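You operate a simulated robot arm through the tools that you are given. There is no shell and no other tool. Be economical: measure what you need, move in short steps, check, and stop when the job is done.

You run a simulated two-armed robot. Do the job below in one go: nothing can be reset, and whatever is moved stays where it is left.

TASK
Zero the paint meter, then open the cover over its probe.
Fine: shut the cover and switch the meter on first; press ZERO once; leave the meter on.

The check looks at the end state, three seconds after you hand in, the way a careful person would. Anything else that was tipped, shoved, dropped, spilled or broken makes it a failure. Lids that push on must go on centred and level and be pressed home; caps that screw on are set level and turned clockwise until they are tight.

THE ROBOT
Two 7-joint arms with two-finger parallel grippers on one trunk, on a base that drives. Base frame: it is fixed to the floor where the robot stands at the start and does not move with it; the origin is under the middle of the robot, x ahead of it, y to its left, z up; the surface under the hand at the start is at about z = 0.845. Lengths are in m, angles in rad, forces in N, time in s.
The left shoulder is at the start at [0.02, 0.17, 1.178], the right one opposite. With the tool pointing down near the work surface each hand reaches from about 0.2 to 0.68 m from the robot's upright axis, wherever it stands, measured 20 degrees to its own side. Places, roughly: meter switch [0.5, 0.1, 0.9]; paint meter [0.6, -0.1, 0.8]; probe cover [0.6, 0, 0.9]; read key [0.4, -0.2, 0.9]; zero key [0.4, 0, 0.9]. Payload 3.8 kg a hand.
The tool frame of a hand sits at the grasp point between the pads (the TCP): z along the fingers, y along the line on which they close. The tips reach 0.03 m beyond it. The gripper opens to 0.11 m. The fingers are 0.02 m wide and 0.01 m thick; the gripper's body (0.048 by 0.112 m) begins 0.055 m behind the TCP.
Orientation is that of the tool frame in the base frame, as a unit quaternion [w, x, y, z]. With the fingers straight down and closing along the base's y, the tool's x points along the base's -x, its y along +y and its z along -z.

THE INTERFACE
- The arms move only by the tool send_rows. It takes "left_steps", "right_steps" or both (then of equal length, played together; a hand with none holds still); each is a list of rows, each a list of 6 numbers: the shift along the base's x, y, z in m, then the turn, a rotation vector about the base's x, y, z in rad. In form: [[dx, dy, dz, wx, wy, wz], ...]. A call has 1 to 8 rows; each row shifts and turns the commanded pose from where the row before left it. "left_claw" and "right_claw" are, for a hand that has rows, the opening, from 0 (shut) to 1 (fully open), set as the call begins (left out, the last holds). Each row takes 0.2 s and may step no farther than 0.05 m and 0.15 rad from the row before; otherwise, or with a gripper value out of range, the whole call is refused. A pose out of reach is approached as far as the arm can. The call stops where the force on the tool passes 40 N (or 10 N more than at its start, if that is more) or the arm is blocked; 0.2 s more then pass. The fingers move at their own pace (about 0.072 m/s each) and stop on an object; they squeeze with about 31 N. The grip force told is the motor's: it shows also when the fingers shut on nothing. Time passes only in rows, and 0.2 s behind the last, so rows that do not move let the fingers close. The reply holds the time, the measured pose of the TCP, the force on the tool along the base axes, the opening and the grip force, in the units named above and with some noise, with the torque about the TCP (base axes, N m) and any sound that the robot's microphone picked up, and new pictures: "pictures" is both (left out), scene, wrist or none (wrist: the cameras of the hands that moved).
- Cameras (640 x 400 px; columns grow to the right, rows downward): "scene" is now at [0.1077, 0.0046, 1.3253]; the picture's right is [0.06, -1.00, 0.00], its down [-0.61, -0.04, -0.79] and it looks along [0.79, 0.05, -0.61] (base axes); focal length 254 px, centre (320, 200). "left" rides on the left gripper at [0.072, -0.017, -0.103] in its tool frame; the picture's right is [0.23, 0.97, 0.00], its down [-0.76, 0.18, -0.62] and it looks along [-0.61, 0.14, 0.78] (tool axes); focal length 222 px, centre (320, 200). "right" rides on the right gripper at [0.072, 0.017, -0.103] in its tool frame; the picture's right is [-0.23, 0.97, 0.00], its down [-0.76, -0.18, -0.62] and it looks along [-0.61, -0.14, 0.78] (tool axes); focal length 222 px, centre (320, 200). There is no depth. A picture from a camera that has moved, and an enlarged one, comes with that camera's place and axes in the base frame and with its lens.
- lift_body(by): slides the trunk up (or, below 0, down) by that many m; the arms and the scene camera ride with it, the base frame stays. It gives what a move gives, with no picture.
- drive_base(legs): drives the robot by 1 to 6 legs, each [ahead, turn to the left] in m and rad, along the robot's own axes; the way and the turn of a leg run together, so that a leg with both is an arc; at most 1.5 m and 3.142 rad a leg. The arms and the cameras ride along, it lands a little off, and it stops where it bumps. It gives what a move gives, and a new picture of the scene camera.
- turn_head(pan, tilt): turns the head with the scene camera to pan (to the left, within 1.396 rad either way) and tilt (down, from -0.506 to 1.204), counted from straight ahead of the robot. It gives what a move gives, and a new picture of the scene camera.
- inspect(camera, box): a new picture of the part [left, top, right, bottom] of that camera's present view, enlarged. It takes no simulated time.
- finish_job(): hands the job in; it is judged then, once.

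Go step by step. Nothing tells you exact positions but the pictures and the camera data: compare them with the known pose of the tool, close in by small moves and look again before you grip or let go. The budget is 120 turns and 260 pictures, counting those below and the enlarged ones. Unless the task says otherwise, let go and move clear before handing in, and close with one line.

The tools are called after "Call:" by a JSON object that holds its "fn" and its "kwargs". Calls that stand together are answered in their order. send_rows: Moves the arms, as the interface text tells. Its arguments: {"type":"object","properties":{"left_steps":{"type":"array"},"left_claw":{"type":"number"},"right_steps":{"type":"array"},"right_claw":{"type":"number"},"pictures":{"type":"string","enum":["both","scene","wrist","none"]}},"required":[]} The other tools are called the same way: lift_body (by) slides the trunk up or down; drive_base (legs) drives the base; turn_head (pan, tilt) turns the head that bears the scene camera; inspect (camera, box) takes an enlarged picture of a part of a camera's view; finish_job () hands the job in.

At the start:

```text
t: 0.0
left_ee_pos: [0.5246, 0.258, 1.1215]
left_tool_rot: [0.0, 0.0, 1.0, 0.0]
left_wrist_force: [-0.2, 0.0, 0.6]
left_wrist_torque: [0.01, 0.01, 0.03]
left_opening: 0.1099
left_grasp_force: 0.1
right_ee_pos: [0.4741, -0.1325, 1.1229]
right_tool_rot: [0.0, 0.0, 1.0, -0.001]
right_wrist_force: [0.6, -1.0, 1.2]
right_wrist_torque: [0.01, -0.02, 0.01]
right_opening: 0.11
right_grasp_force: 0.0
trunk travel left (down, up): [-0.275, 0.295]
robot x, y, heading: [0.0007, -0.0, 0.004]
head pan, tilt: [0.061, 0.661]
```

scene: 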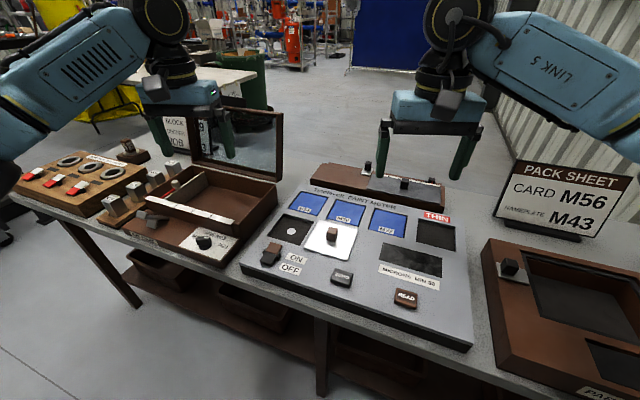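
right: 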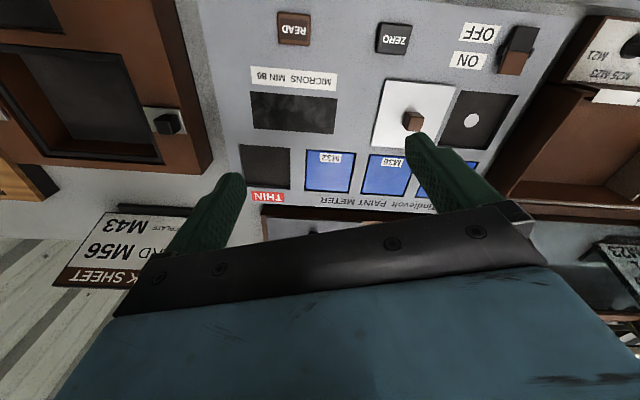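
left: 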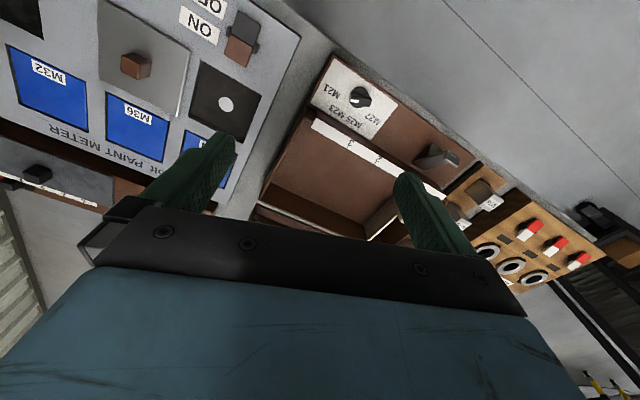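

I see the paint meter with a switch, ZERO and READ keys, and a white plate with a knob next to a dark square with a white dot. I'll enlarge the views to see which is which.

Call:
{"fn": "inspect", "kwargs": {"camera": "scene", "box": [230, 170, 480, 330]}}

Call:
{"fn": "inspect", "kwargs": {"camera": "right", "box": [340, 0, 580, 180]}}

Call:
{"fn": "inspect", "kwargs": {"camera": "left", "box": [0, 0, 320, 200]}}

```text
2.50 times, centred on (355, 250) of scene
camera zoom: at [0.1077, 0.0046, 1.3253], right [0.06, -1.0, 0.0], down [-0.61, -0.04, -0.79], along [0.79, 0.05, -0.61], focal length 634 px, centre (232, 75)
```

zoom: 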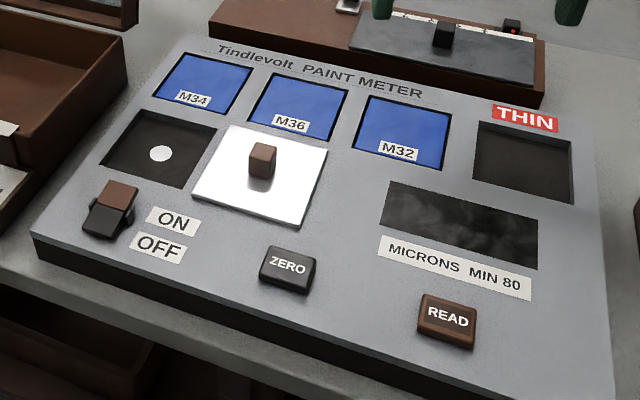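

```text
2.22 times, centred on (460, 90) of right
camera zoom: at [0.4029, -0.1158, 1.2265], right [0.23, 0.97, 0.0], down [0.76, -0.18, 0.62], along [0.61, -0.14, -0.78], focal length 494 px, centre (9, 444)
```

zoom: 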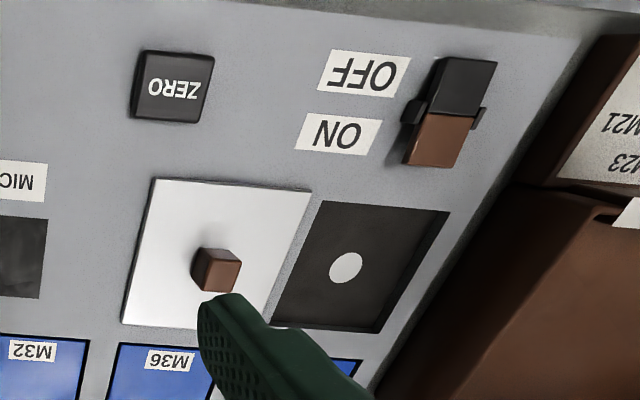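

```text
2.00 times, centred on (160, 100) of left
camera zoom: at [0.4528, 0.2419, 1.2237], right [-0.23, 0.97, 0.0], down [0.76, 0.18, 0.62], along [0.61, 0.14, -0.78], focal length 444 px, centre (640, 400)
```

zoom: 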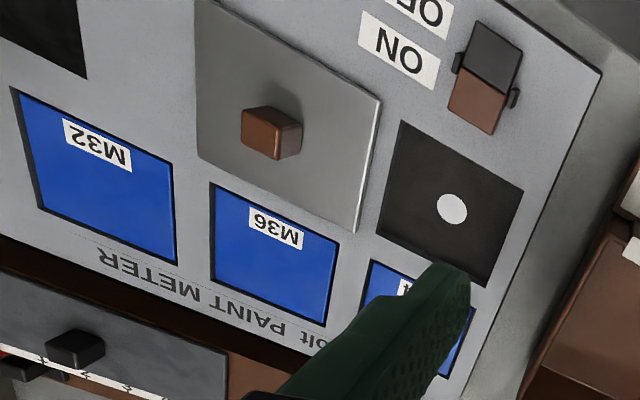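

The cover (white plate, brown knob near [0.563, 0.003, 0.87]) is slid off the probe well at about [0.596, 0.113], and the meter is yawed about -20°. The display is dark, so it looks off. I'll bring the left hand over the knob, turned to match, and move the right hand aside.

Call:
{"fn": "send_rows", "kwargs": {"left_steps": [[0.0055, -0.0365, -0.017, 0, 0, -0.051], [0.0055, -0.0365, -0.017, 0, 0, -0.051], [0.0055, -0.0365, -0.017, 0, 0, -0.051], [0.0055, -0.0365, -0.017, 0, 0, -0.051], [0.0055, -0.0365, -0.017, 0, 0, -0.051], [0.0055, -0.0365, -0.017, 0, 0, -0.051], [0.0055, -0.0365, -0.017, 0, 0, -0.051], [0, 0, 0, 0, 0, 0]], "right_steps": [[-0.01, -0.03, 0.01, 0, 0, 0], [-0.01, -0.03, 0.01, 0, 0, 0], [-0.01, -0.03, 0.01, 0, 0, 0], [-0.01, -0.03, 0.01, 0, 0, 0], [-0.01, -0.03, 0.01, 0, 0, 0], [0, 0, 0, 0, 0, 0], [0, 0, 0, 0, 0, 0], [0, 0, 0, 0, 0, 0]], "left_claw": 0.55}}

```text
t: 1.8
left_ee_pos: [0.5644, 0.0048, 1.0037]
left_tool_rot: [0.0, 0.178, 0.984, 0.0]
left_wrist_force: [-0.3, -0.9, 0.3]
left_wrist_torque: [-0.02, 0.01, 0.03]
left_opening: 0.0603
left_grasp_force: 0.2
right_ee_pos: [0.4238, -0.283, 1.1767]
right_tool_rot: [0.0, 0.0, 1.0, 0.0]
right_wrist_force: [-0.3, 0.3, 0.4]
right_wrist_torque: [-0.03, -0.02, 0.0]
right_opening: 0.11
right_grasp_force: 0.1
trunk travel left (down, up): [-0.275, 0.295]
robot x, y, heading: [0.0015, -0.0017, -0.001]
head pan, tilt: [0.061, 0.661]
camera scene: at [0.1078, 0.0054, 1.3253], right [0.06, -1.0, 0.0], down [-0.61, -0.04, -0.79], along [0.79, 0.05, -0.61], focal length 254 px, centre (320, 200)
camera right: at [0.3531, -0.2656, 1.2795], right [0.23, 0.97, 0.0], down [0.76, -0.18, 0.62], along [0.61, -0.14, -0.78], focal length 222 px, centre (320, 200)
camera left: at [0.4905, 0.0142, 1.1046], right [0.13, 0.99, 0.0], down [0.78, -0.1, 0.62], along [0.62, -0.08, -0.78], focal length 222 px, centre (320, 200)
```

scene: 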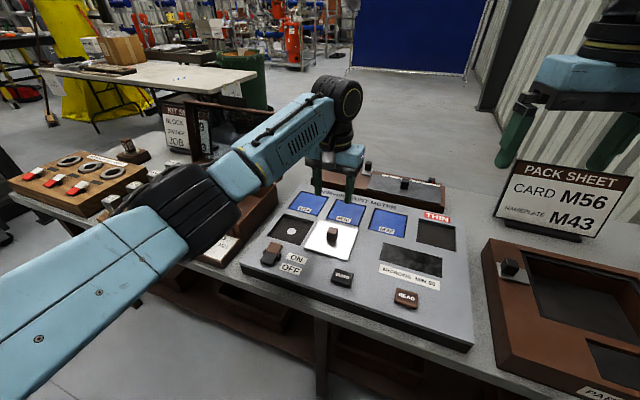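
right: 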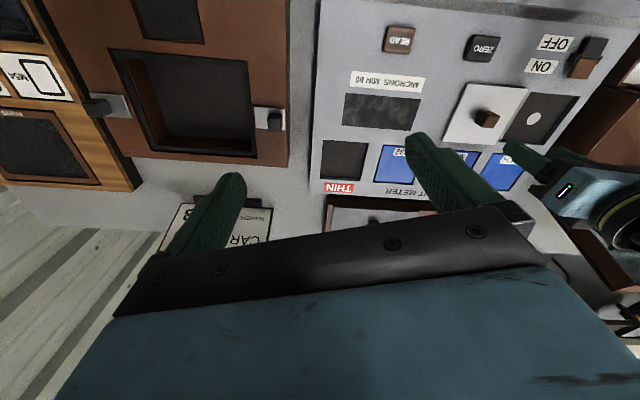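
left: 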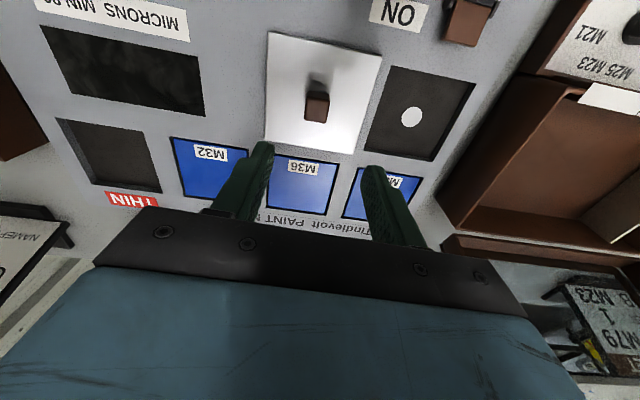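

The grip is nearly over the knob, with the knob about 8 mm nearer the robot. I'll lower to just above the plate and check.

Call:
{"fn": "send_rows", "kwargs": {"left_steps": [[-0.008, -0.002, -0.03, 0, 0, 0], [0, 0, -0.035, 0, 0, 0], [0, 0, -0.035, 0, 0, 0], [0, 0, 0, 0, 0, 0]]}}

Call:
{"fn": "inspect", "kwargs": {"camera": "scene", "box": [240, 170, 440, 295]}}

```text
t: 2.8
left_ee_pos: [0.5563, -0.0009, 0.9044]
left_tool_rot: [0.0, 0.178, 0.984, 0.0]
left_wrist_force: [-0.1, 0.4, 0.6]
left_wrist_torque: [-0.01, 0.01, 0.0]
left_opening: 0.0605
left_grasp_force: 0.1
right_ee_pos: [0.4241, -0.2833, 1.1761]
right_tool_rot: [0.0, 0.0, 1.0, 0.0]
right_wrist_force: [0.0, -0.4, -0.1]
right_wrist_torque: [0.02, 0.0, 0.03]
right_opening: 0.11
right_grasp_force: 0.0
trunk travel left (down, up): [-0.275, 0.295]
robot x, y, heading: [0.0009, 0.0009, -0.004]
head pan, tilt: [0.061, 0.661]
camera scene: at [0.1076, 0.0046, 1.3253], right [0.06, -1.0, 0.0], down [-0.61, -0.04, -0.79], along [0.79, 0.05, -0.61], focal length 254 px, centre (320, 200)
camera left: at [0.4826, 0.0084, 1.0055], right [0.13, 0.99, 0.0], down [0.78, -0.1, 0.62], along [0.62, -0.08, -0.78], focal length 222 px, centre (320, 200)
```

scene: 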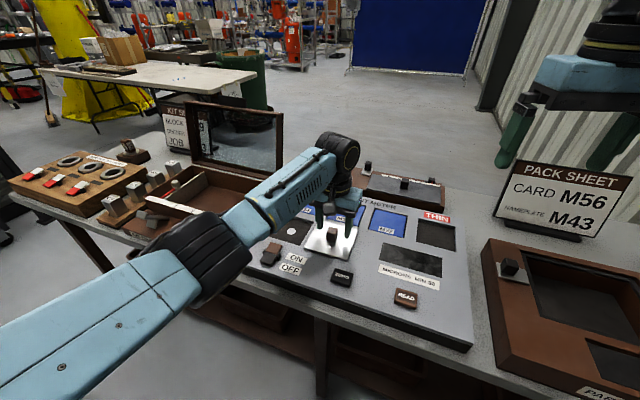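
left: 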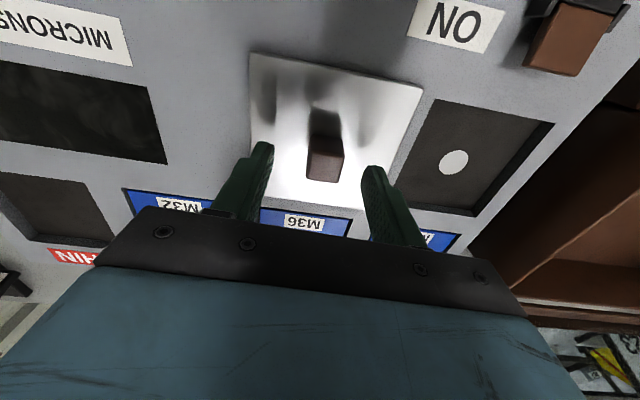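

```text
3.20 times, centred on (340, 232) of scene
camera zoom: at [0.1076, 0.0046, 1.3253], right [0.06, -1.0, 0.0], down [-0.61, -0.04, -0.79], along [0.79, 0.05, -0.61], focal length 812 px, centre (256, 96)
```

zoom: 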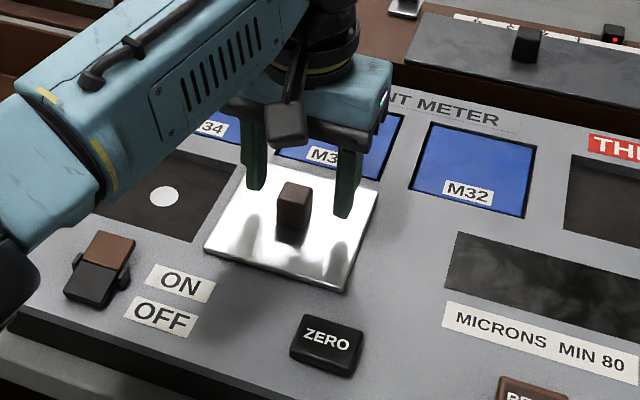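

The fingers straddle the knob. I'll lower 12 mm and close on it.

Call:
{"fn": "send_rows", "kwargs": {"left_steps": [[0.002, 0.003, -0.013, 0, 0, 0]], "pictures": "none"}}

Call:
{"fn": "send_rows", "kwargs": {"left_steps": [[0, 0, 0, 0, 0, 0], [0, 0, 0, 0, 0, 0], [0, 0, 0, 0, 0, 0]], "left_claw": 0.0}}

```text
t: 3.2
left_ee_pos: [0.5587, 0.0024, 0.8904]
left_tool_rot: [0.0, 0.177, 0.984, 0.0]
left_wrist_force: [-0.4, 0.5, 0.7]
left_wrist_torque: [0.0, -0.01, -0.05]
left_opening: 0.0606
left_grasp_force: 0.1
right_ee_pos: [0.4249, -0.2835, 1.1764]
right_tool_rot: [0.0, -0.001, 1.0, 0.0]
right_wrist_force: [-1.1, -0.8, -0.7]
right_wrist_torque: [-0.02, -0.02, 0.01]
right_opening: 0.11
right_grasp_force: 0.1
trunk travel left (down, up): [-0.275, 0.295]
robot x, y, heading: [-0.0013, 0.0022, 0.001]
head pan, tilt: [0.061, 0.661]
```

```text
t: 4.0
left_ee_pos: [0.5586, 0.0022, 0.8903]
left_tool_rot: [0.0, 0.176, 0.984, 0.0]
left_wrist_force: [-0.2, -0.8, 0.3]
left_wrist_torque: [-0.03, -0.08, 0.88]
left_opening: 0.0245
left_grasp_force: 45.1
right_ee_pos: [0.4241, -0.2836, 1.1754]
right_tool_rot: [0.0, -0.001, 1.0, 0.0]
right_wrist_force: [0.0, -0.1, -0.5]
right_wrist_torque: [-0.01, -0.02, -0.04]
right_opening: 0.1101
right_grasp_force: 0.1
trunk travel left (down, up): [-0.275, 0.295]
robot x, y, heading: [0.0015, -0.0002, -0.003]
head pan, tilt: [0.061, 0.661]
camera scene: at [0.1077, 0.0045, 1.3253], right [0.06, -1.0, 0.0], down [-0.61, -0.04, -0.79], along [0.79, 0.05, -0.61], focal length 254 px, centre (320, 200)
camera left: at [0.4852, 0.0114, 0.9924], right [0.13, 0.99, 0.0], down [0.78, -0.1, 0.62], along [0.62, -0.08, -0.78], focal length 222 px, centre (320, 200)
```

scene: 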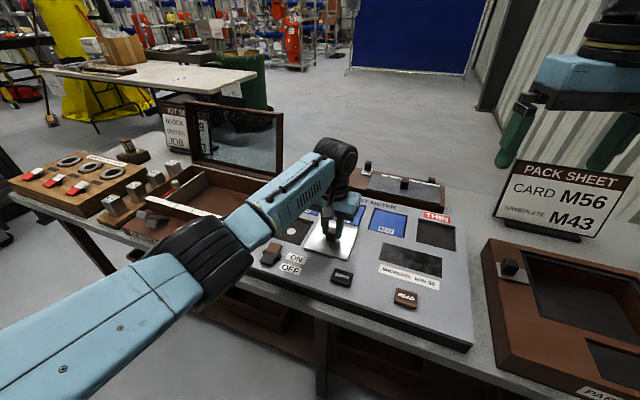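
left: 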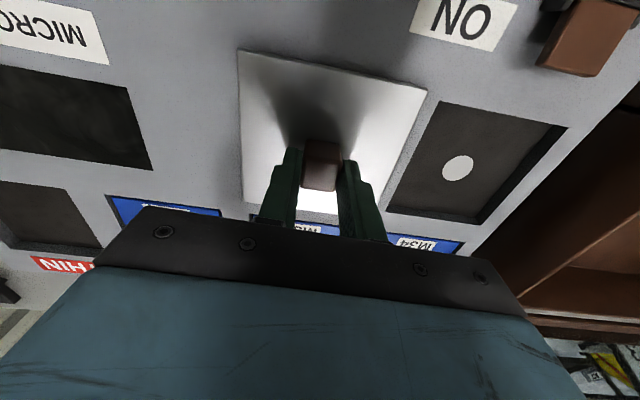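

Gripped on the knob (opening 24 mm). Now I slide the cover toward the probe along the meter's left, watching force.

Call:
{"fn": "send_rows", "kwargs": {"left_steps": [[0.0068, 0.0188, 0, 0, 0, 0], [0.0068, 0.0188, 0, 0, 0, 0]]}}

```text
t: 4.6
left_ee_pos: [0.5727, 0.0428, 0.8919]
left_tool_rot: [-0.001, 0.177, 0.984, 0.0]
left_wrist_force: [-7.3, 1.5, -5.7]
left_wrist_torque: [-0.43, -0.99, 0.92]
left_opening: 0.0245
left_grasp_force: 45.1
right_ee_pos: [0.4233, -0.2821, 1.1758]
right_tool_rot: [0.0, 0.0, 1.0, 0.0]
right_wrist_force: [-0.3, 0.9, 0.9]
right_wrist_torque: [0.01, -0.02, 0.03]
right_opening: 0.11
right_grasp_force: 0.1
trunk travel left (down, up): [-0.275, 0.295]
robot x, y, heading: [-0.0027, -0.005, -0.001]
head pan, tilt: [0.061, 0.661]
camera scene: at [0.1072, 0.005, 1.3253], right [0.06, -1.0, 0.0], down [-0.61, -0.04, -0.79], along [0.79, 0.05, -0.61], focal length 254 px, centre (320, 200)
camera left: at [0.4985, 0.0522, 0.9925], right [0.13, 0.99, 0.0], down [0.78, -0.1, 0.62], along [0.62, -0.08, -0.78], focal length 222 px, centre (320, 200)
```

scene: 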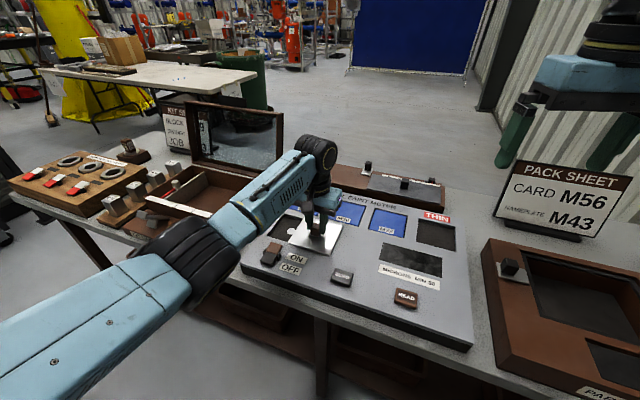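
left: 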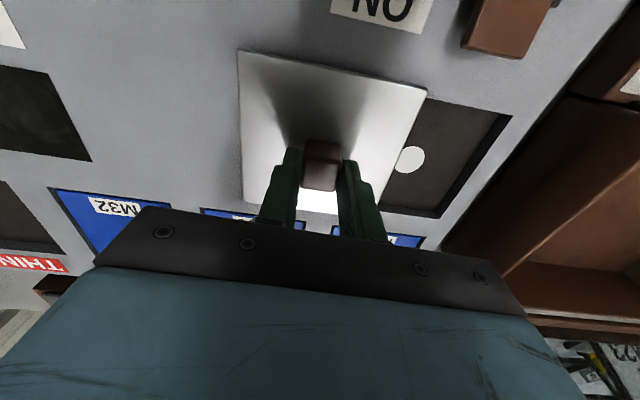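

The cover slides well; side force suggests the meter's yaw is slightly less than mine, so I trim the direction and turn a little and continue.

Call:
{"fn": "send_rows", "kwargs": {"left_steps": [[0.005, 0.019, -0.0005, 0, 0, 0.015], [0.006, 0.019, 0, 0, 0, 0.015]], "pictures": "none"}}

Call:
{"fn": "send_rows", "kwargs": {"left_steps": [[0.006, 0.019, 0, 0, 0, 0]], "pictures": "wrist"}}

```text
t: 5.2
left_ee_pos: [0.5846, 0.0797, 0.8905]
left_tool_rot: [0.001, 0.162, 0.987, 0.001]
left_wrist_force: [-1.5, 0.5, 6.4]
left_wrist_torque: [0.15, 1.31, 0.89]
left_opening: 0.0238
left_grasp_force: 45.3
right_ee_pos: [0.4248, -0.2834, 1.1758]
right_tool_rot: [0.0, -0.001, 1.0, 0.0]
right_wrist_force: [-0.1, -0.7, 0.7]
right_wrist_torque: [-0.01, 0.0, 0.01]
right_opening: 0.11
right_grasp_force: 0.1
trunk travel left (down, up): [-0.275, 0.295]
robot x, y, heading: [-0.003, 0.002, 0.001]
head pan, tilt: [0.061, 0.661]
```

```text
t: 5.6
left_ee_pos: [0.5906, 0.0989, 0.8904]
left_tool_rot: [0.004, 0.163, 0.987, 0.0]
left_wrist_force: [9.8, -2.7, 6.4]
left_wrist_torque: [-0.08, 0.82, 0.94]
left_opening: 0.0239
left_grasp_force: 45.1
right_ee_pos: [0.4259, -0.2839, 1.1756]
right_tool_rot: [-0.001, 0.0, 1.0, 0.0]
right_wrist_force: [-0.4, 0.8, -0.7]
right_wrist_torque: [-0.01, -0.05, 0.01]
right_opening: 0.1099
right_grasp_force: 0.0
trunk travel left (down, up): [-0.275, 0.295]
robot x, y, heading: [0.0014, 0.0023, -0.001]
head pan, tilt: [0.061, 0.661]
camera left: at [0.5153, 0.1063, 0.9919], right [0.1, 1.0, 0.0], down [0.77, -0.07, 0.63], along [0.62, -0.06, -0.78], focal length 222 px, centre (320, 200)
```

left: 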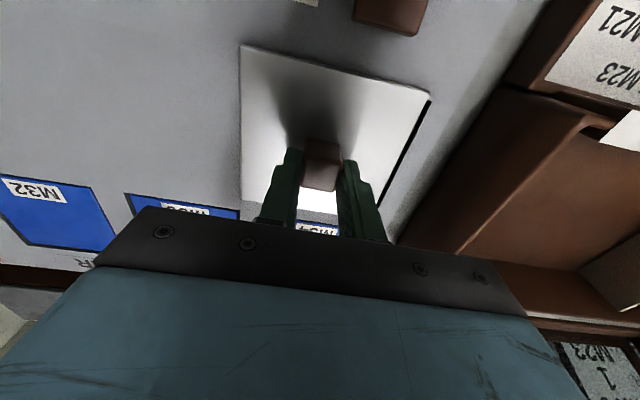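

A thin dark strip of the well is still open; I push on to the end stop.

Call:
{"fn": "send_rows", "kwargs": {"left_steps": [[0.005, 0.01, 0, 0, 0, 0], [0.0035, 0.0094, 0, 0, 0, 0], [0.002, 0.0055, 0, 0, 0, 0]]}}

Call:
{"fn": "inspect", "kwargs": {"camera": "scene", "box": [240, 170, 440, 295]}}

```text
t: 6.4
left_ee_pos: [0.5943, 0.1131, 0.8919]
left_tool_rot: [0.002, 0.167, 0.986, -0.004]
left_wrist_force: [-5.2, -37.2, 9.1]
left_wrist_torque: [-0.11, -0.78, 0.97]
left_opening: 0.0238
left_grasp_force: 45.4
right_ee_pos: [0.4234, -0.2872, 1.1756]
right_tool_rot: [0.001, 0.001, 1.0, 0.002]
right_wrist_force: [-0.5, -0.3, 0.9]
right_wrist_torque: [0.01, 0.02, -0.04]
right_opening: 0.11
right_grasp_force: 0.1
trunk travel left (down, up): [-0.275, 0.295]
robot x, y, heading: [-0.0015, -0.0024, 0.002]
head pan, tilt: [0.061, 0.661]
camera scene: at [0.106, -0.0007, 1.3254], right [0.06, -1.0, 0.0], down [-0.61, -0.03, -0.79], along [0.79, 0.05, -0.61], focal length 254 px, centre (320, 200)
camera left: at [0.5204, 0.1216, 0.992], right [0.11, 0.99, -0.01], down [0.78, -0.08, 0.62], along [0.62, -0.07, -0.78], focal length 222 px, centre (320, 200)
```

scene: 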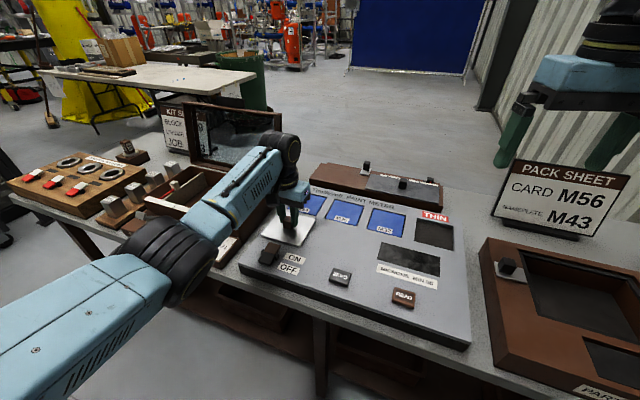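
left: 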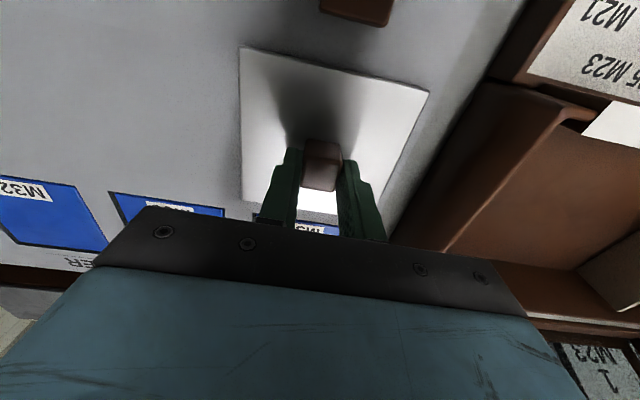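

```text
3.20 times, centred on (340, 232) of scene
camera zoom: at [0.106, -0.0007, 1.3254], right [0.06, -1.0, 0.0], down [-0.61, -0.03, -0.79], along [0.79, 0.05, -0.61], focal length 812 px, centre (256, 96)
```

zoom: 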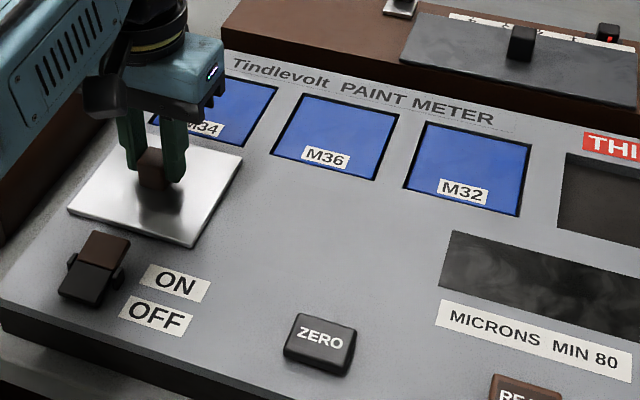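

The cover hit its end stop over the probe (37 N) and covers the well. I'll relax the push, let go, and rise.

Call:
{"fn": "send_rows", "kwargs": {"left_steps": [[-0.0022, -0.0065, 0, 0, 0, 0], [0, 0, 0, 0, 0, 0]], "pictures": "none"}}

Call:
{"fn": "send_rows", "kwargs": {"left_steps": [[0, 0, 0, 0, 0, 0], [0, 0, 0, 0, 0, 0], [0, 0, 0.03, 0, 0, 0], [0, 0, 0.04, 0, 0, 0], [0, 0, 0.03, 0, 0, 0]], "left_claw": 0.45}}

Call:
{"fn": "inspect", "kwargs": {"camera": "scene", "box": [240, 170, 440, 295]}}

```text
t: 7.0
left_ee_pos: [0.5945, 0.1126, 0.8913]
left_tool_rot: [0.002, 0.164, 0.986, -0.002]
left_wrist_force: [-0.4, -21.3, 19.2]
left_wrist_torque: [-0.46, 0.29, 0.84]
left_opening: 0.0238
left_grasp_force: 45.4
right_ee_pos: [0.423, -0.2853, 1.1774]
right_tool_rot: [0.001, 0.0, 1.0, 0.001]
right_wrist_force: [0.0, -0.4, -0.5]
right_wrist_torque: [0.0, 0.0, 0.0]
right_opening: 0.11
right_grasp_force: 0.1
trunk travel left (down, up): [-0.275, 0.295]
robot x, y, heading: [0.0017, 0.0002, -0.005]
head pan, tilt: [0.061, 0.661]
```

```text
t: 8.2
left_ee_pos: [0.5941, 0.118, 0.9916]
left_tool_rot: [0.0, 0.163, 0.987, -0.001]
left_wrist_force: [-0.6, 0.3, 0.6]
left_wrist_torque: [0.02, -0.01, 0.04]
left_opening: 0.0498
left_grasp_force: 0.0
right_ee_pos: [0.4247, -0.2835, 1.1758]
right_tool_rot: [0.0, 0.0, 1.0, 0.0]
right_wrist_force: [-0.7, 0.1, 0.5]
right_wrist_torque: [0.03, 0.0, -0.01]
right_opening: 0.1101
right_grasp_force: 0.1
trunk travel left (down, up): [-0.275, 0.295]
robot x, y, heading: [-0.0025, -0.0013, 0.003]
head pan, tilt: [0.061, 0.661]
camera scene: at [0.1075, 0.0045, 1.3253], right [0.06, -1.0, 0.0], down [-0.61, -0.04, -0.79], along [0.79, 0.05, -0.61], focal length 254 px, centre (320, 200)
camera left: at [0.52, 0.125, 1.0928], right [0.1, 1.0, 0.0], down [0.78, -0.08, 0.62], along [0.62, -0.06, -0.78], focal length 222 px, centre (320, 200)
```

scene: 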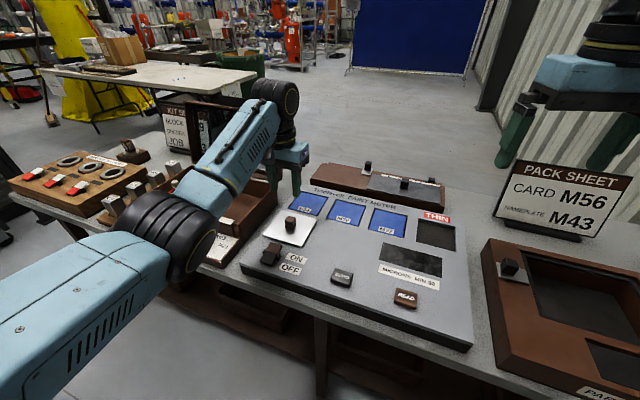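
left: 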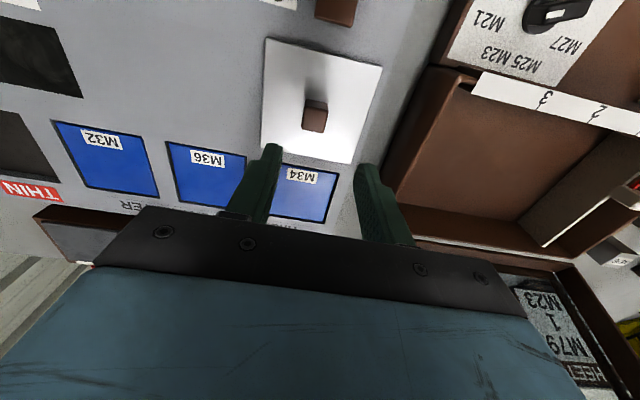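

```text
3.20 times, centred on (340, 232) of scene
camera zoom: at [0.1075, 0.0045, 1.3253], right [0.06, -1.0, 0.0], down [-0.61, -0.04, -0.79], along [0.79, 0.05, -0.61], focal length 812 px, centre (256, 96)
```

zoom: 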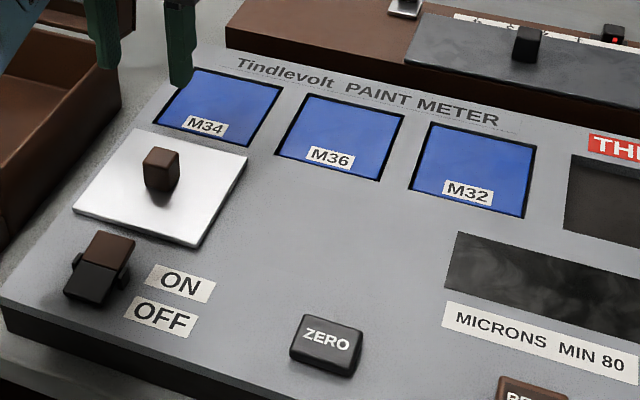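

The cover is fully shut. Now I close the fingers and place them above the ON (brown, raised) half of the switch near [0.503, 0.132].

Call:
{"fn": "send_rows", "kwargs": {"left_steps": [[-0.03, 0.005, 0, 0, 0, 0], [-0.03, 0.005, 0, 0, 0, 0], [-0.03, 0.004, -0.02, 0, 0, 0], [0, 0, -0.02, 0, 0, 0], [0, 0, 0, 0, 0, 0]], "left_claw": 0.0}}

Call:
{"fn": "inspect", "kwargs": {"camera": "scene", "box": [220, 190, 348, 270]}}

Call:
{"fn": "inspect", "kwargs": {"camera": "left", "box": [220, 60, 420, 185]}}

```text
t: 9.4
left_ee_pos: [0.5057, 0.1321, 0.9514]
left_tool_rot: [0.001, 0.163, 0.987, 0.0]
left_wrist_force: [0.6, 0.2, 0.2]
left_wrist_torque: [0.01, 0.0, -0.01]
left_opening: 0.0
left_grasp_force: 30.8
right_ee_pos: [0.4249, -0.2842, 1.1753]
right_tool_rot: [0.001, 0.0, 1.0, 0.0]
right_wrist_force: [0.3, 0.5, -0.5]
right_wrist_torque: [0.0, -0.03, 0.01]
right_opening: 0.11
right_grasp_force: 0.0
trunk travel left (down, up): [-0.275, 0.295]
robot x, y, heading: [0.0013, 0.0006, 0.001]
head pan, tilt: [0.061, 0.661]
camera scene: at [0.1075, 0.0048, 1.3253], right [0.06, -1.0, 0.0], down [-0.61, -0.04, -0.79], along [0.79, 0.05, -0.61], focal length 254 px, centre (320, 200)
camera left: at [0.4322, 0.139, 1.0526], right [0.1, 1.0, 0.0], down [0.78, -0.08, 0.62], along [0.62, -0.06, -0.78], focal length 222 px, centre (320, 200)
```

scene: 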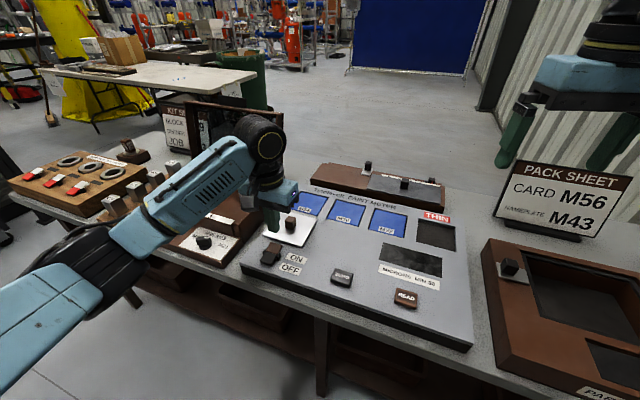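
left: 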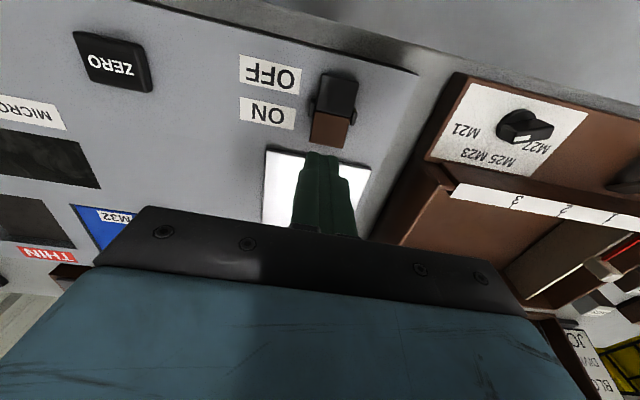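

```text
5.00 times, centred on (284, 230) of scene
camera zoom: at [0.1075, 0.0048, 1.3253], right [0.06, -1.0, 0.0], down [-0.61, -0.04, -0.79], along [0.79, 0.05, -0.61], focal length 1268 px, centre (500, 50)
```

zoom: 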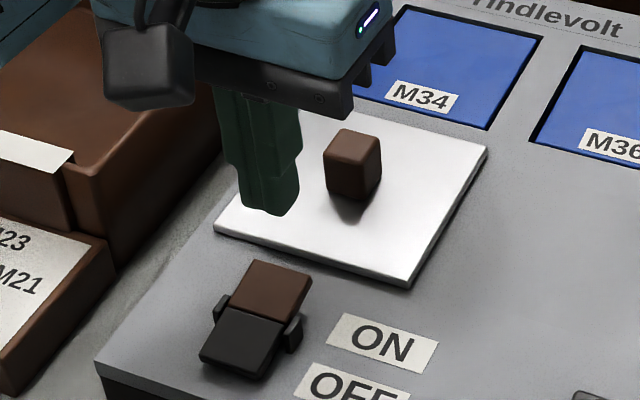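

```text
3.20 times, centred on (320, 122) of left
camera zoom: at [0.4322, 0.139, 1.0526], right [0.1, 1.0, 0.0], down [0.78, -0.08, 0.62], along [0.62, -0.06, -0.78], focal length 711 px, centre (320, 448)
```

zoom: 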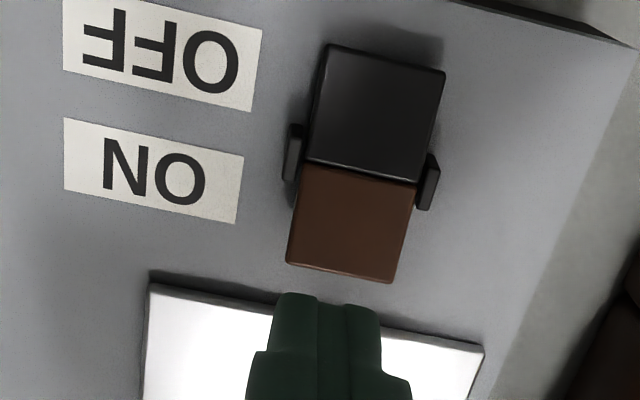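

The brown half centres near [0.501, 0.140, 0.875]. I shift over it and press down in small steps.

Call:
{"fn": "send_rows", "kwargs": {"left_steps": [[-0.002, 0.008, -0.01, 0, 0, 0], [0, 0, -0.02, 0, 0, 0], [0, 0, -0.008, 0, 0, 0], [0, 0, -0.004, 0, 0, 0], [0, 0, -0.004, 0, 0, 0]]}}

Call:
{"fn": "inspect", "kwargs": {"camera": "left", "box": [220, 60, 420, 185]}}

```text
t: 10.6
left_ee_pos: [0.5061, 0.1399, 0.9033]
left_tool_rot: [0.0, 0.163, 0.987, 0.0]
left_wrist_force: [0.7, -0.6, -0.5]
left_wrist_torque: [-0.03, -0.02, -0.03]
left_opening: 0.0001
left_grasp_force: 31.0
right_ee_pos: [0.4243, -0.283, 1.1761]
right_tool_rot: [0.0, 0.0, 1.0, 0.0]
right_wrist_force: [0.5, 0.5, 0.2]
right_wrist_torque: [0.02, 0.03, -0.02]
right_opening: 0.11
right_grasp_force: 0.0
trunk travel left (down, up): [-0.275, 0.295]
robot x, y, heading: [-0.0045, 0.0008, 0.001]
head pan, tilt: [0.061, 0.661]
camera scene: at [0.1077, 0.0046, 1.3253], right [0.06, -1.0, 0.0], down [-0.61, -0.04, -0.79], along [0.79, 0.05, -0.61], focal length 254 px, centre (320, 200)
camera left: at [0.4315, 0.1466, 1.0047], right [0.1, 1.0, 0.0], down [0.78, -0.08, 0.62], along [0.62, -0.06, -0.78], focal length 222 px, centre (320, 200)
```

scene: 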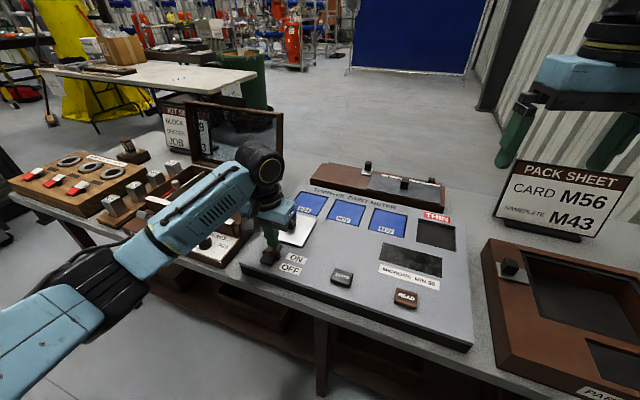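
left: 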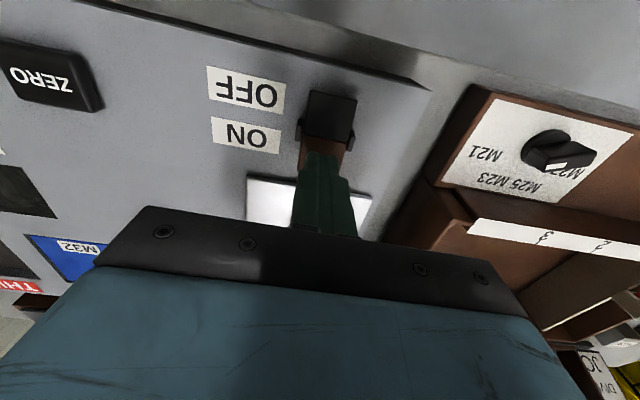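

```text
3.20 times, centred on (320, 122) of left
camera zoom: at [0.4315, 0.1466, 1.0047], right [0.1, 1.0, 0.0], down [0.78, -0.08, 0.62], along [0.62, -0.06, -0.78], focal length 711 px, centre (320, 448)
```

zoom: 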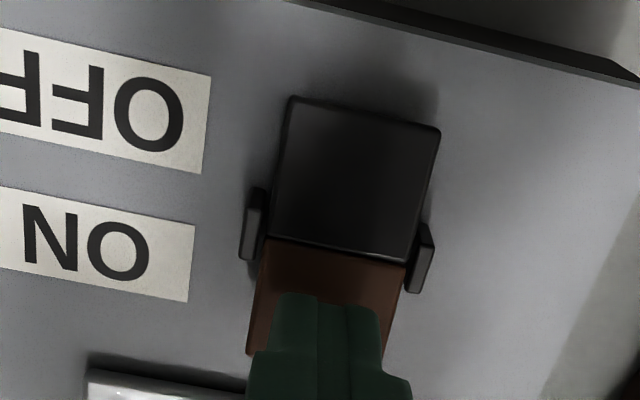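

Just above the brown face, no contact yet. Pressing on.

Call:
{"fn": "send_rows", "kwargs": {"left_steps": [[-0.002, 0, -0.005, 0, 0, 0], [0, 0, -0.004, 0, 0, 0], [0, 0, -0.003, 0, 0, 0], [0, 0, -0.003, 0, 0, 0]], "pictures": "wrist"}}

```text
t: 11.6
left_ee_pos: [0.5059, 0.1396, 0.8888]
left_tool_rot: [0.0, 0.162, 0.987, 0.0]
left_wrist_force: [2.7, -0.9, 3.4]
left_wrist_torque: [-0.01, -0.04, 0.06]
left_opening: 0.0
left_grasp_force: 30.7
right_ee_pos: [0.4255, -0.2834, 1.1764]
right_tool_rot: [0.0, 0.0, 1.0, 0.0]
right_wrist_force: [0.3, 0.8, -0.5]
right_wrist_torque: [0.01, -0.01, 0.01]
right_opening: 0.1101
right_grasp_force: 0.0
trunk travel left (down, up): [-0.275, 0.295]
robot x, y, heading: [-0.0017, 0.0013, 0.0]
head pan, tilt: [0.061, 0.661]
camera left: at [0.4299, 0.1465, 0.9913], right [0.1, 1.0, 0.0], down [0.78, -0.08, 0.62], along [0.62, -0.06, -0.78], focal length 222 px, centre (320, 200)
```

left: 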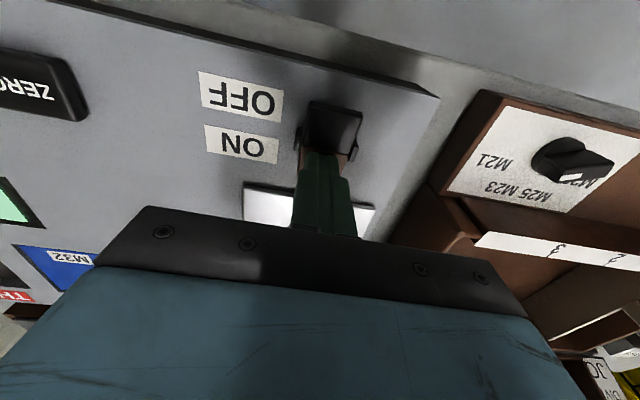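

The display lit green, so the meter is on. I'll lift off and verify, moving toward ZERO.

Call:
{"fn": "send_rows", "kwargs": {"left_steps": [[0, 0, 0.03, 0, 0, 0], [0, 0, 0.04, 0, 0, 0], [-0.02, -0.04, 0, 0, 0, 0], [-0.02, -0.04, 0, 0, 0, 0], [-0.02, -0.04, 0, 0, 0, 0], [0, -0.04, 0, 0, 0, 0], [0, 0, 0, 0, 0, 0]]}}

Call:
{"fn": "inspect", "kwargs": {"camera": "scene", "box": [240, 180, 480, 330]}}

Call:
{"fn": "inspect", "kwargs": {"camera": "left", "box": [200, 20, 440, 170]}}

```text
t: 13.2
left_ee_pos: [0.4423, -0.0217, 0.9575]
left_tool_rot: [0.0, 0.163, 0.987, 0.0]
left_wrist_force: [-0.3, -0.3, 0.1]
left_wrist_torque: [0.01, 0.02, -0.04]
left_opening: 0.0001
left_grasp_force: 31.6
right_ee_pos: [0.4236, -0.2824, 1.1767]
right_tool_rot: [0.0, 0.0, 1.0, 0.0]
right_wrist_force: [0.2, 0.3, 1.0]
right_wrist_torque: [0.01, 0.01, 0.0]
right_opening: 0.1102
right_grasp_force: 0.1
trunk travel left (down, up): [-0.275, 0.295]
robot x, y, heading: [0.0023, -0.0008, 0.003]
head pan, tilt: [0.061, 0.661]
camera scene: at [0.1077, 0.0051, 1.3253], right [0.06, -1.0, 0.0], down [-0.61, -0.04, -0.79], along [0.79, 0.05, -0.61], focal length 254 px, centre (320, 200)
camera left: at [0.3679, -0.0148, 1.0595], right [0.1, 1.0, 0.0], down [0.78, -0.08, 0.62], along [0.62, -0.06, -0.78], focal length 222 px, centre (320, 200)
```

scene: 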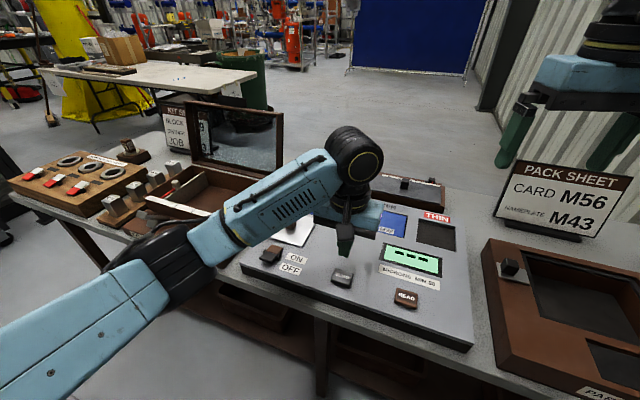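
left: 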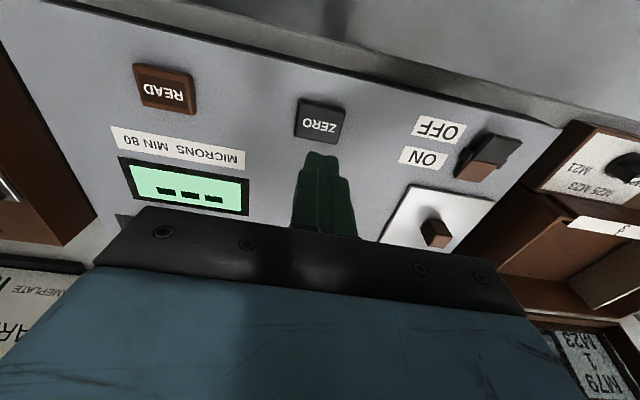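

```text
2.67 times, centred on (360, 255) of scene
camera zoom: at [0.1077, 0.0051, 1.3253], right [0.06, -1.0, 0.0], down [-0.61, -0.04, -0.79], along [0.79, 0.05, -0.61], focal length 676 px, centre (213, 53)
```

zoom: 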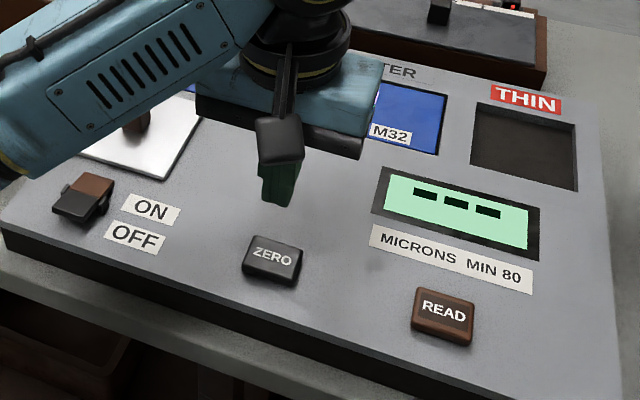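

```text
2.67 times, centred on (320, 95) of left
camera zoom: at [0.3679, -0.0148, 1.0595], right [0.1, 1.0, 0.0], down [0.78, -0.08, 0.62], along [0.62, -0.06, -0.78], focal length 592 px, centre (320, 480)
```

zoom: 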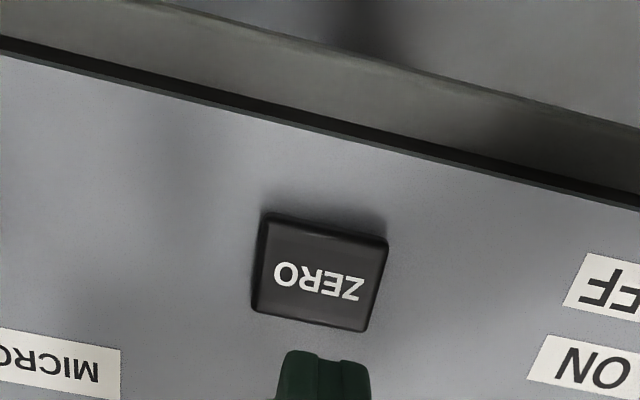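

The meter is on, showing "---". ZERO is nearly under the tip at [0.438, -0.021]; I'll approach then press gently.

Call:
{"fn": "send_rows", "kwargs": {"left_steps": [[-0.003, 0, -0.03, 0, 0, 0], [0, 0, -0.025, 0, 0, 0], [0, 0, 0, 0, 0, 0]], "pictures": "wrist"}}

Call:
{"fn": "inspect", "kwargs": {"camera": "scene", "box": [300, 230, 460, 330]}}

```text
t: 14.0
left_ee_pos: [0.4405, -0.0201, 0.9019]
left_tool_rot: [0.0, 0.162, 0.987, 0.001]
left_wrist_force: [-0.6, 0.3, 0.2]
left_wrist_torque: [-0.01, 0.01, 0.0]
left_opening: 0.0001
left_grasp_force: 31.3
right_ee_pos: [0.4244, -0.2839, 1.1763]
right_tool_rot: [0.0, 0.0, 1.0, 0.0]
right_wrist_force: [-0.3, 0.4, 0.2]
right_wrist_torque: [0.02, -0.03, -0.03]
right_opening: 0.1101
right_grasp_force: 0.0
trunk travel left (down, up): [-0.275, 0.295]
robot x, y, heading: [0.0025, 0.0013, -0.004]
head pan, tilt: [0.061, 0.661]
camera left: at [0.3662, -0.0143, 1.0036], right [0.1, 1.0, 0.0], down [0.78, -0.08, 0.62], along [0.62, -0.06, -0.78], focal length 222 px, centre (320, 200)
```

left: 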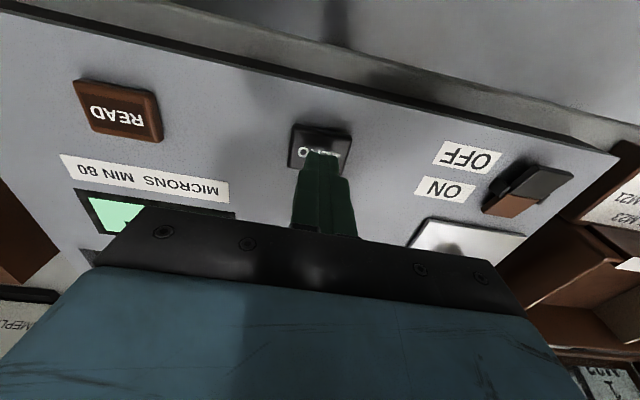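

```text
4.00 times, centred on (380, 280) of scene
camera zoom: at [0.1077, 0.0046, 1.3253], right [0.06, -1.0, 0.0], down [-0.61, -0.04, -0.79], along [0.79, 0.05, -0.61], focal length 1015 px, centre (80, -120)
```

zoom: 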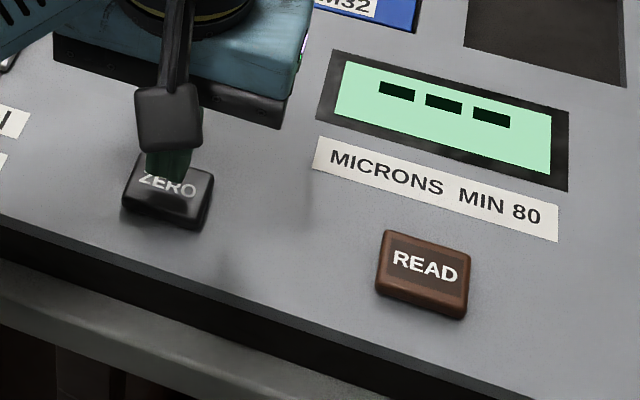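

The tip is right above the key; I now press steadily once.

Call:
{"fn": "send_rows", "kwargs": {"left_steps": [[-0.003, 0, -0.004, 0, 0, 0], [0, 0, -0.004, 0, 0, 0], [0, 0, -0.003, 0, 0, 0], [0, 0, -0.003, 0, 0, 0]], "pictures": "none"}}

Call:
{"fn": "inspect", "kwargs": {"camera": "scene", "box": [300, 230, 460, 330]}}

```text
t: 15.0
left_ee_pos: [0.4367, -0.0208, 0.8886]
left_tool_rot: [0.0, 0.162, 0.987, -0.001]
left_wrist_force: [-0.5, 0.7, 0.4]
left_wrist_torque: [0.02, 0.01, -0.01]
left_opening: 0.0
left_grasp_force: 31.0
right_ee_pos: [0.4253, -0.2836, 1.175]
right_tool_rot: [0.0, 0.0, 1.0, -0.001]
right_wrist_force: [0.2, -0.2, 0.4]
right_wrist_torque: [-0.01, 0.02, -0.02]
right_opening: 0.1099
right_grasp_force: 0.0
trunk travel left (down, up): [-0.275, 0.295]
robot x, y, heading: [0.0003, -0.0001, 0.005]
head pan, tilt: [0.061, 0.661]
```

```text
4.00 times, centred on (380, 280) of scene
camera zoom: at [0.1077, 0.0046, 1.3253], right [0.06, -1.0, 0.0], down [-0.61, -0.04, -0.79], along [0.79, 0.05, -0.61], focal length 1015 px, centre (80, -120)
```

zoom: 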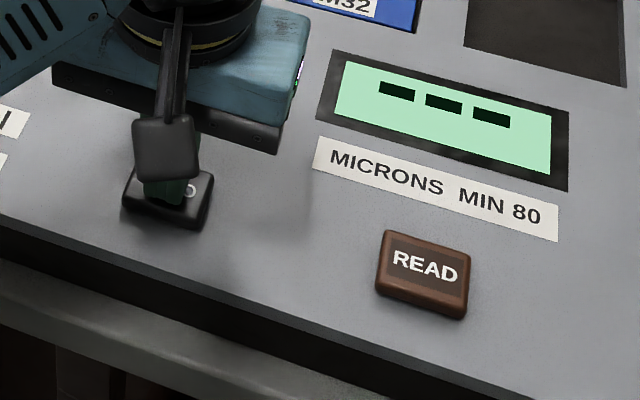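

No contact yet; continue downward in small steps.

Call:
{"fn": "send_rows", "kwargs": {"left_steps": [[0, 0, -0.003, 0, 0, 0], [0, 0, -0.002, 0, 0, 0], [0, 0, -0.002, 0, 0, 0]], "pictures": "none"}}

Call:
{"fn": "inspect", "kwargs": {"camera": "scene", "box": [300, 230, 460, 330]}}

```text
t: 15.8
left_ee_pos: [0.4366, -0.0219, 0.8827]
left_tool_rot: [0.0, 0.163, 0.987, 0.0]
left_wrist_force: [-0.9, -0.9, 2.1]
left_wrist_torque: [-0.03, 0.0, 0.0]
left_opening: 0.0001
left_grasp_force: 31.0
right_ee_pos: [0.4234, -0.2839, 1.1753]
right_tool_rot: [0.0, 0.0, 1.0, 0.0]
right_wrist_force: [0.1, 0.4, 0.2]
right_wrist_torque: [0.01, 0.0, -0.05]
right_opening: 0.1101
right_grasp_force: 0.1
trunk travel left (down, up): [-0.275, 0.295]
robot x, y, heading: [-0.0026, 0.0057, -0.002]
head pan, tilt: [0.061, 0.661]
heard: click
```

```text
4.00 times, centred on (380, 280) of scene
camera zoom: at [0.1075, 0.0045, 1.3253], right [0.06, -1.0, 0.0], down [-0.61, -0.04, -0.79], along [0.79, 0.05, -0.61], focal length 1015 px, centre (80, -120)
```

zoom: 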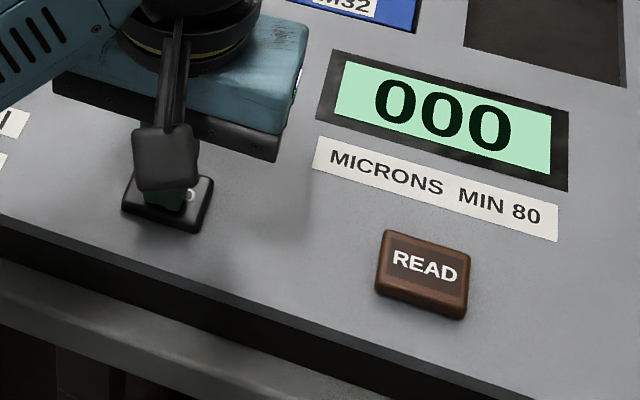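

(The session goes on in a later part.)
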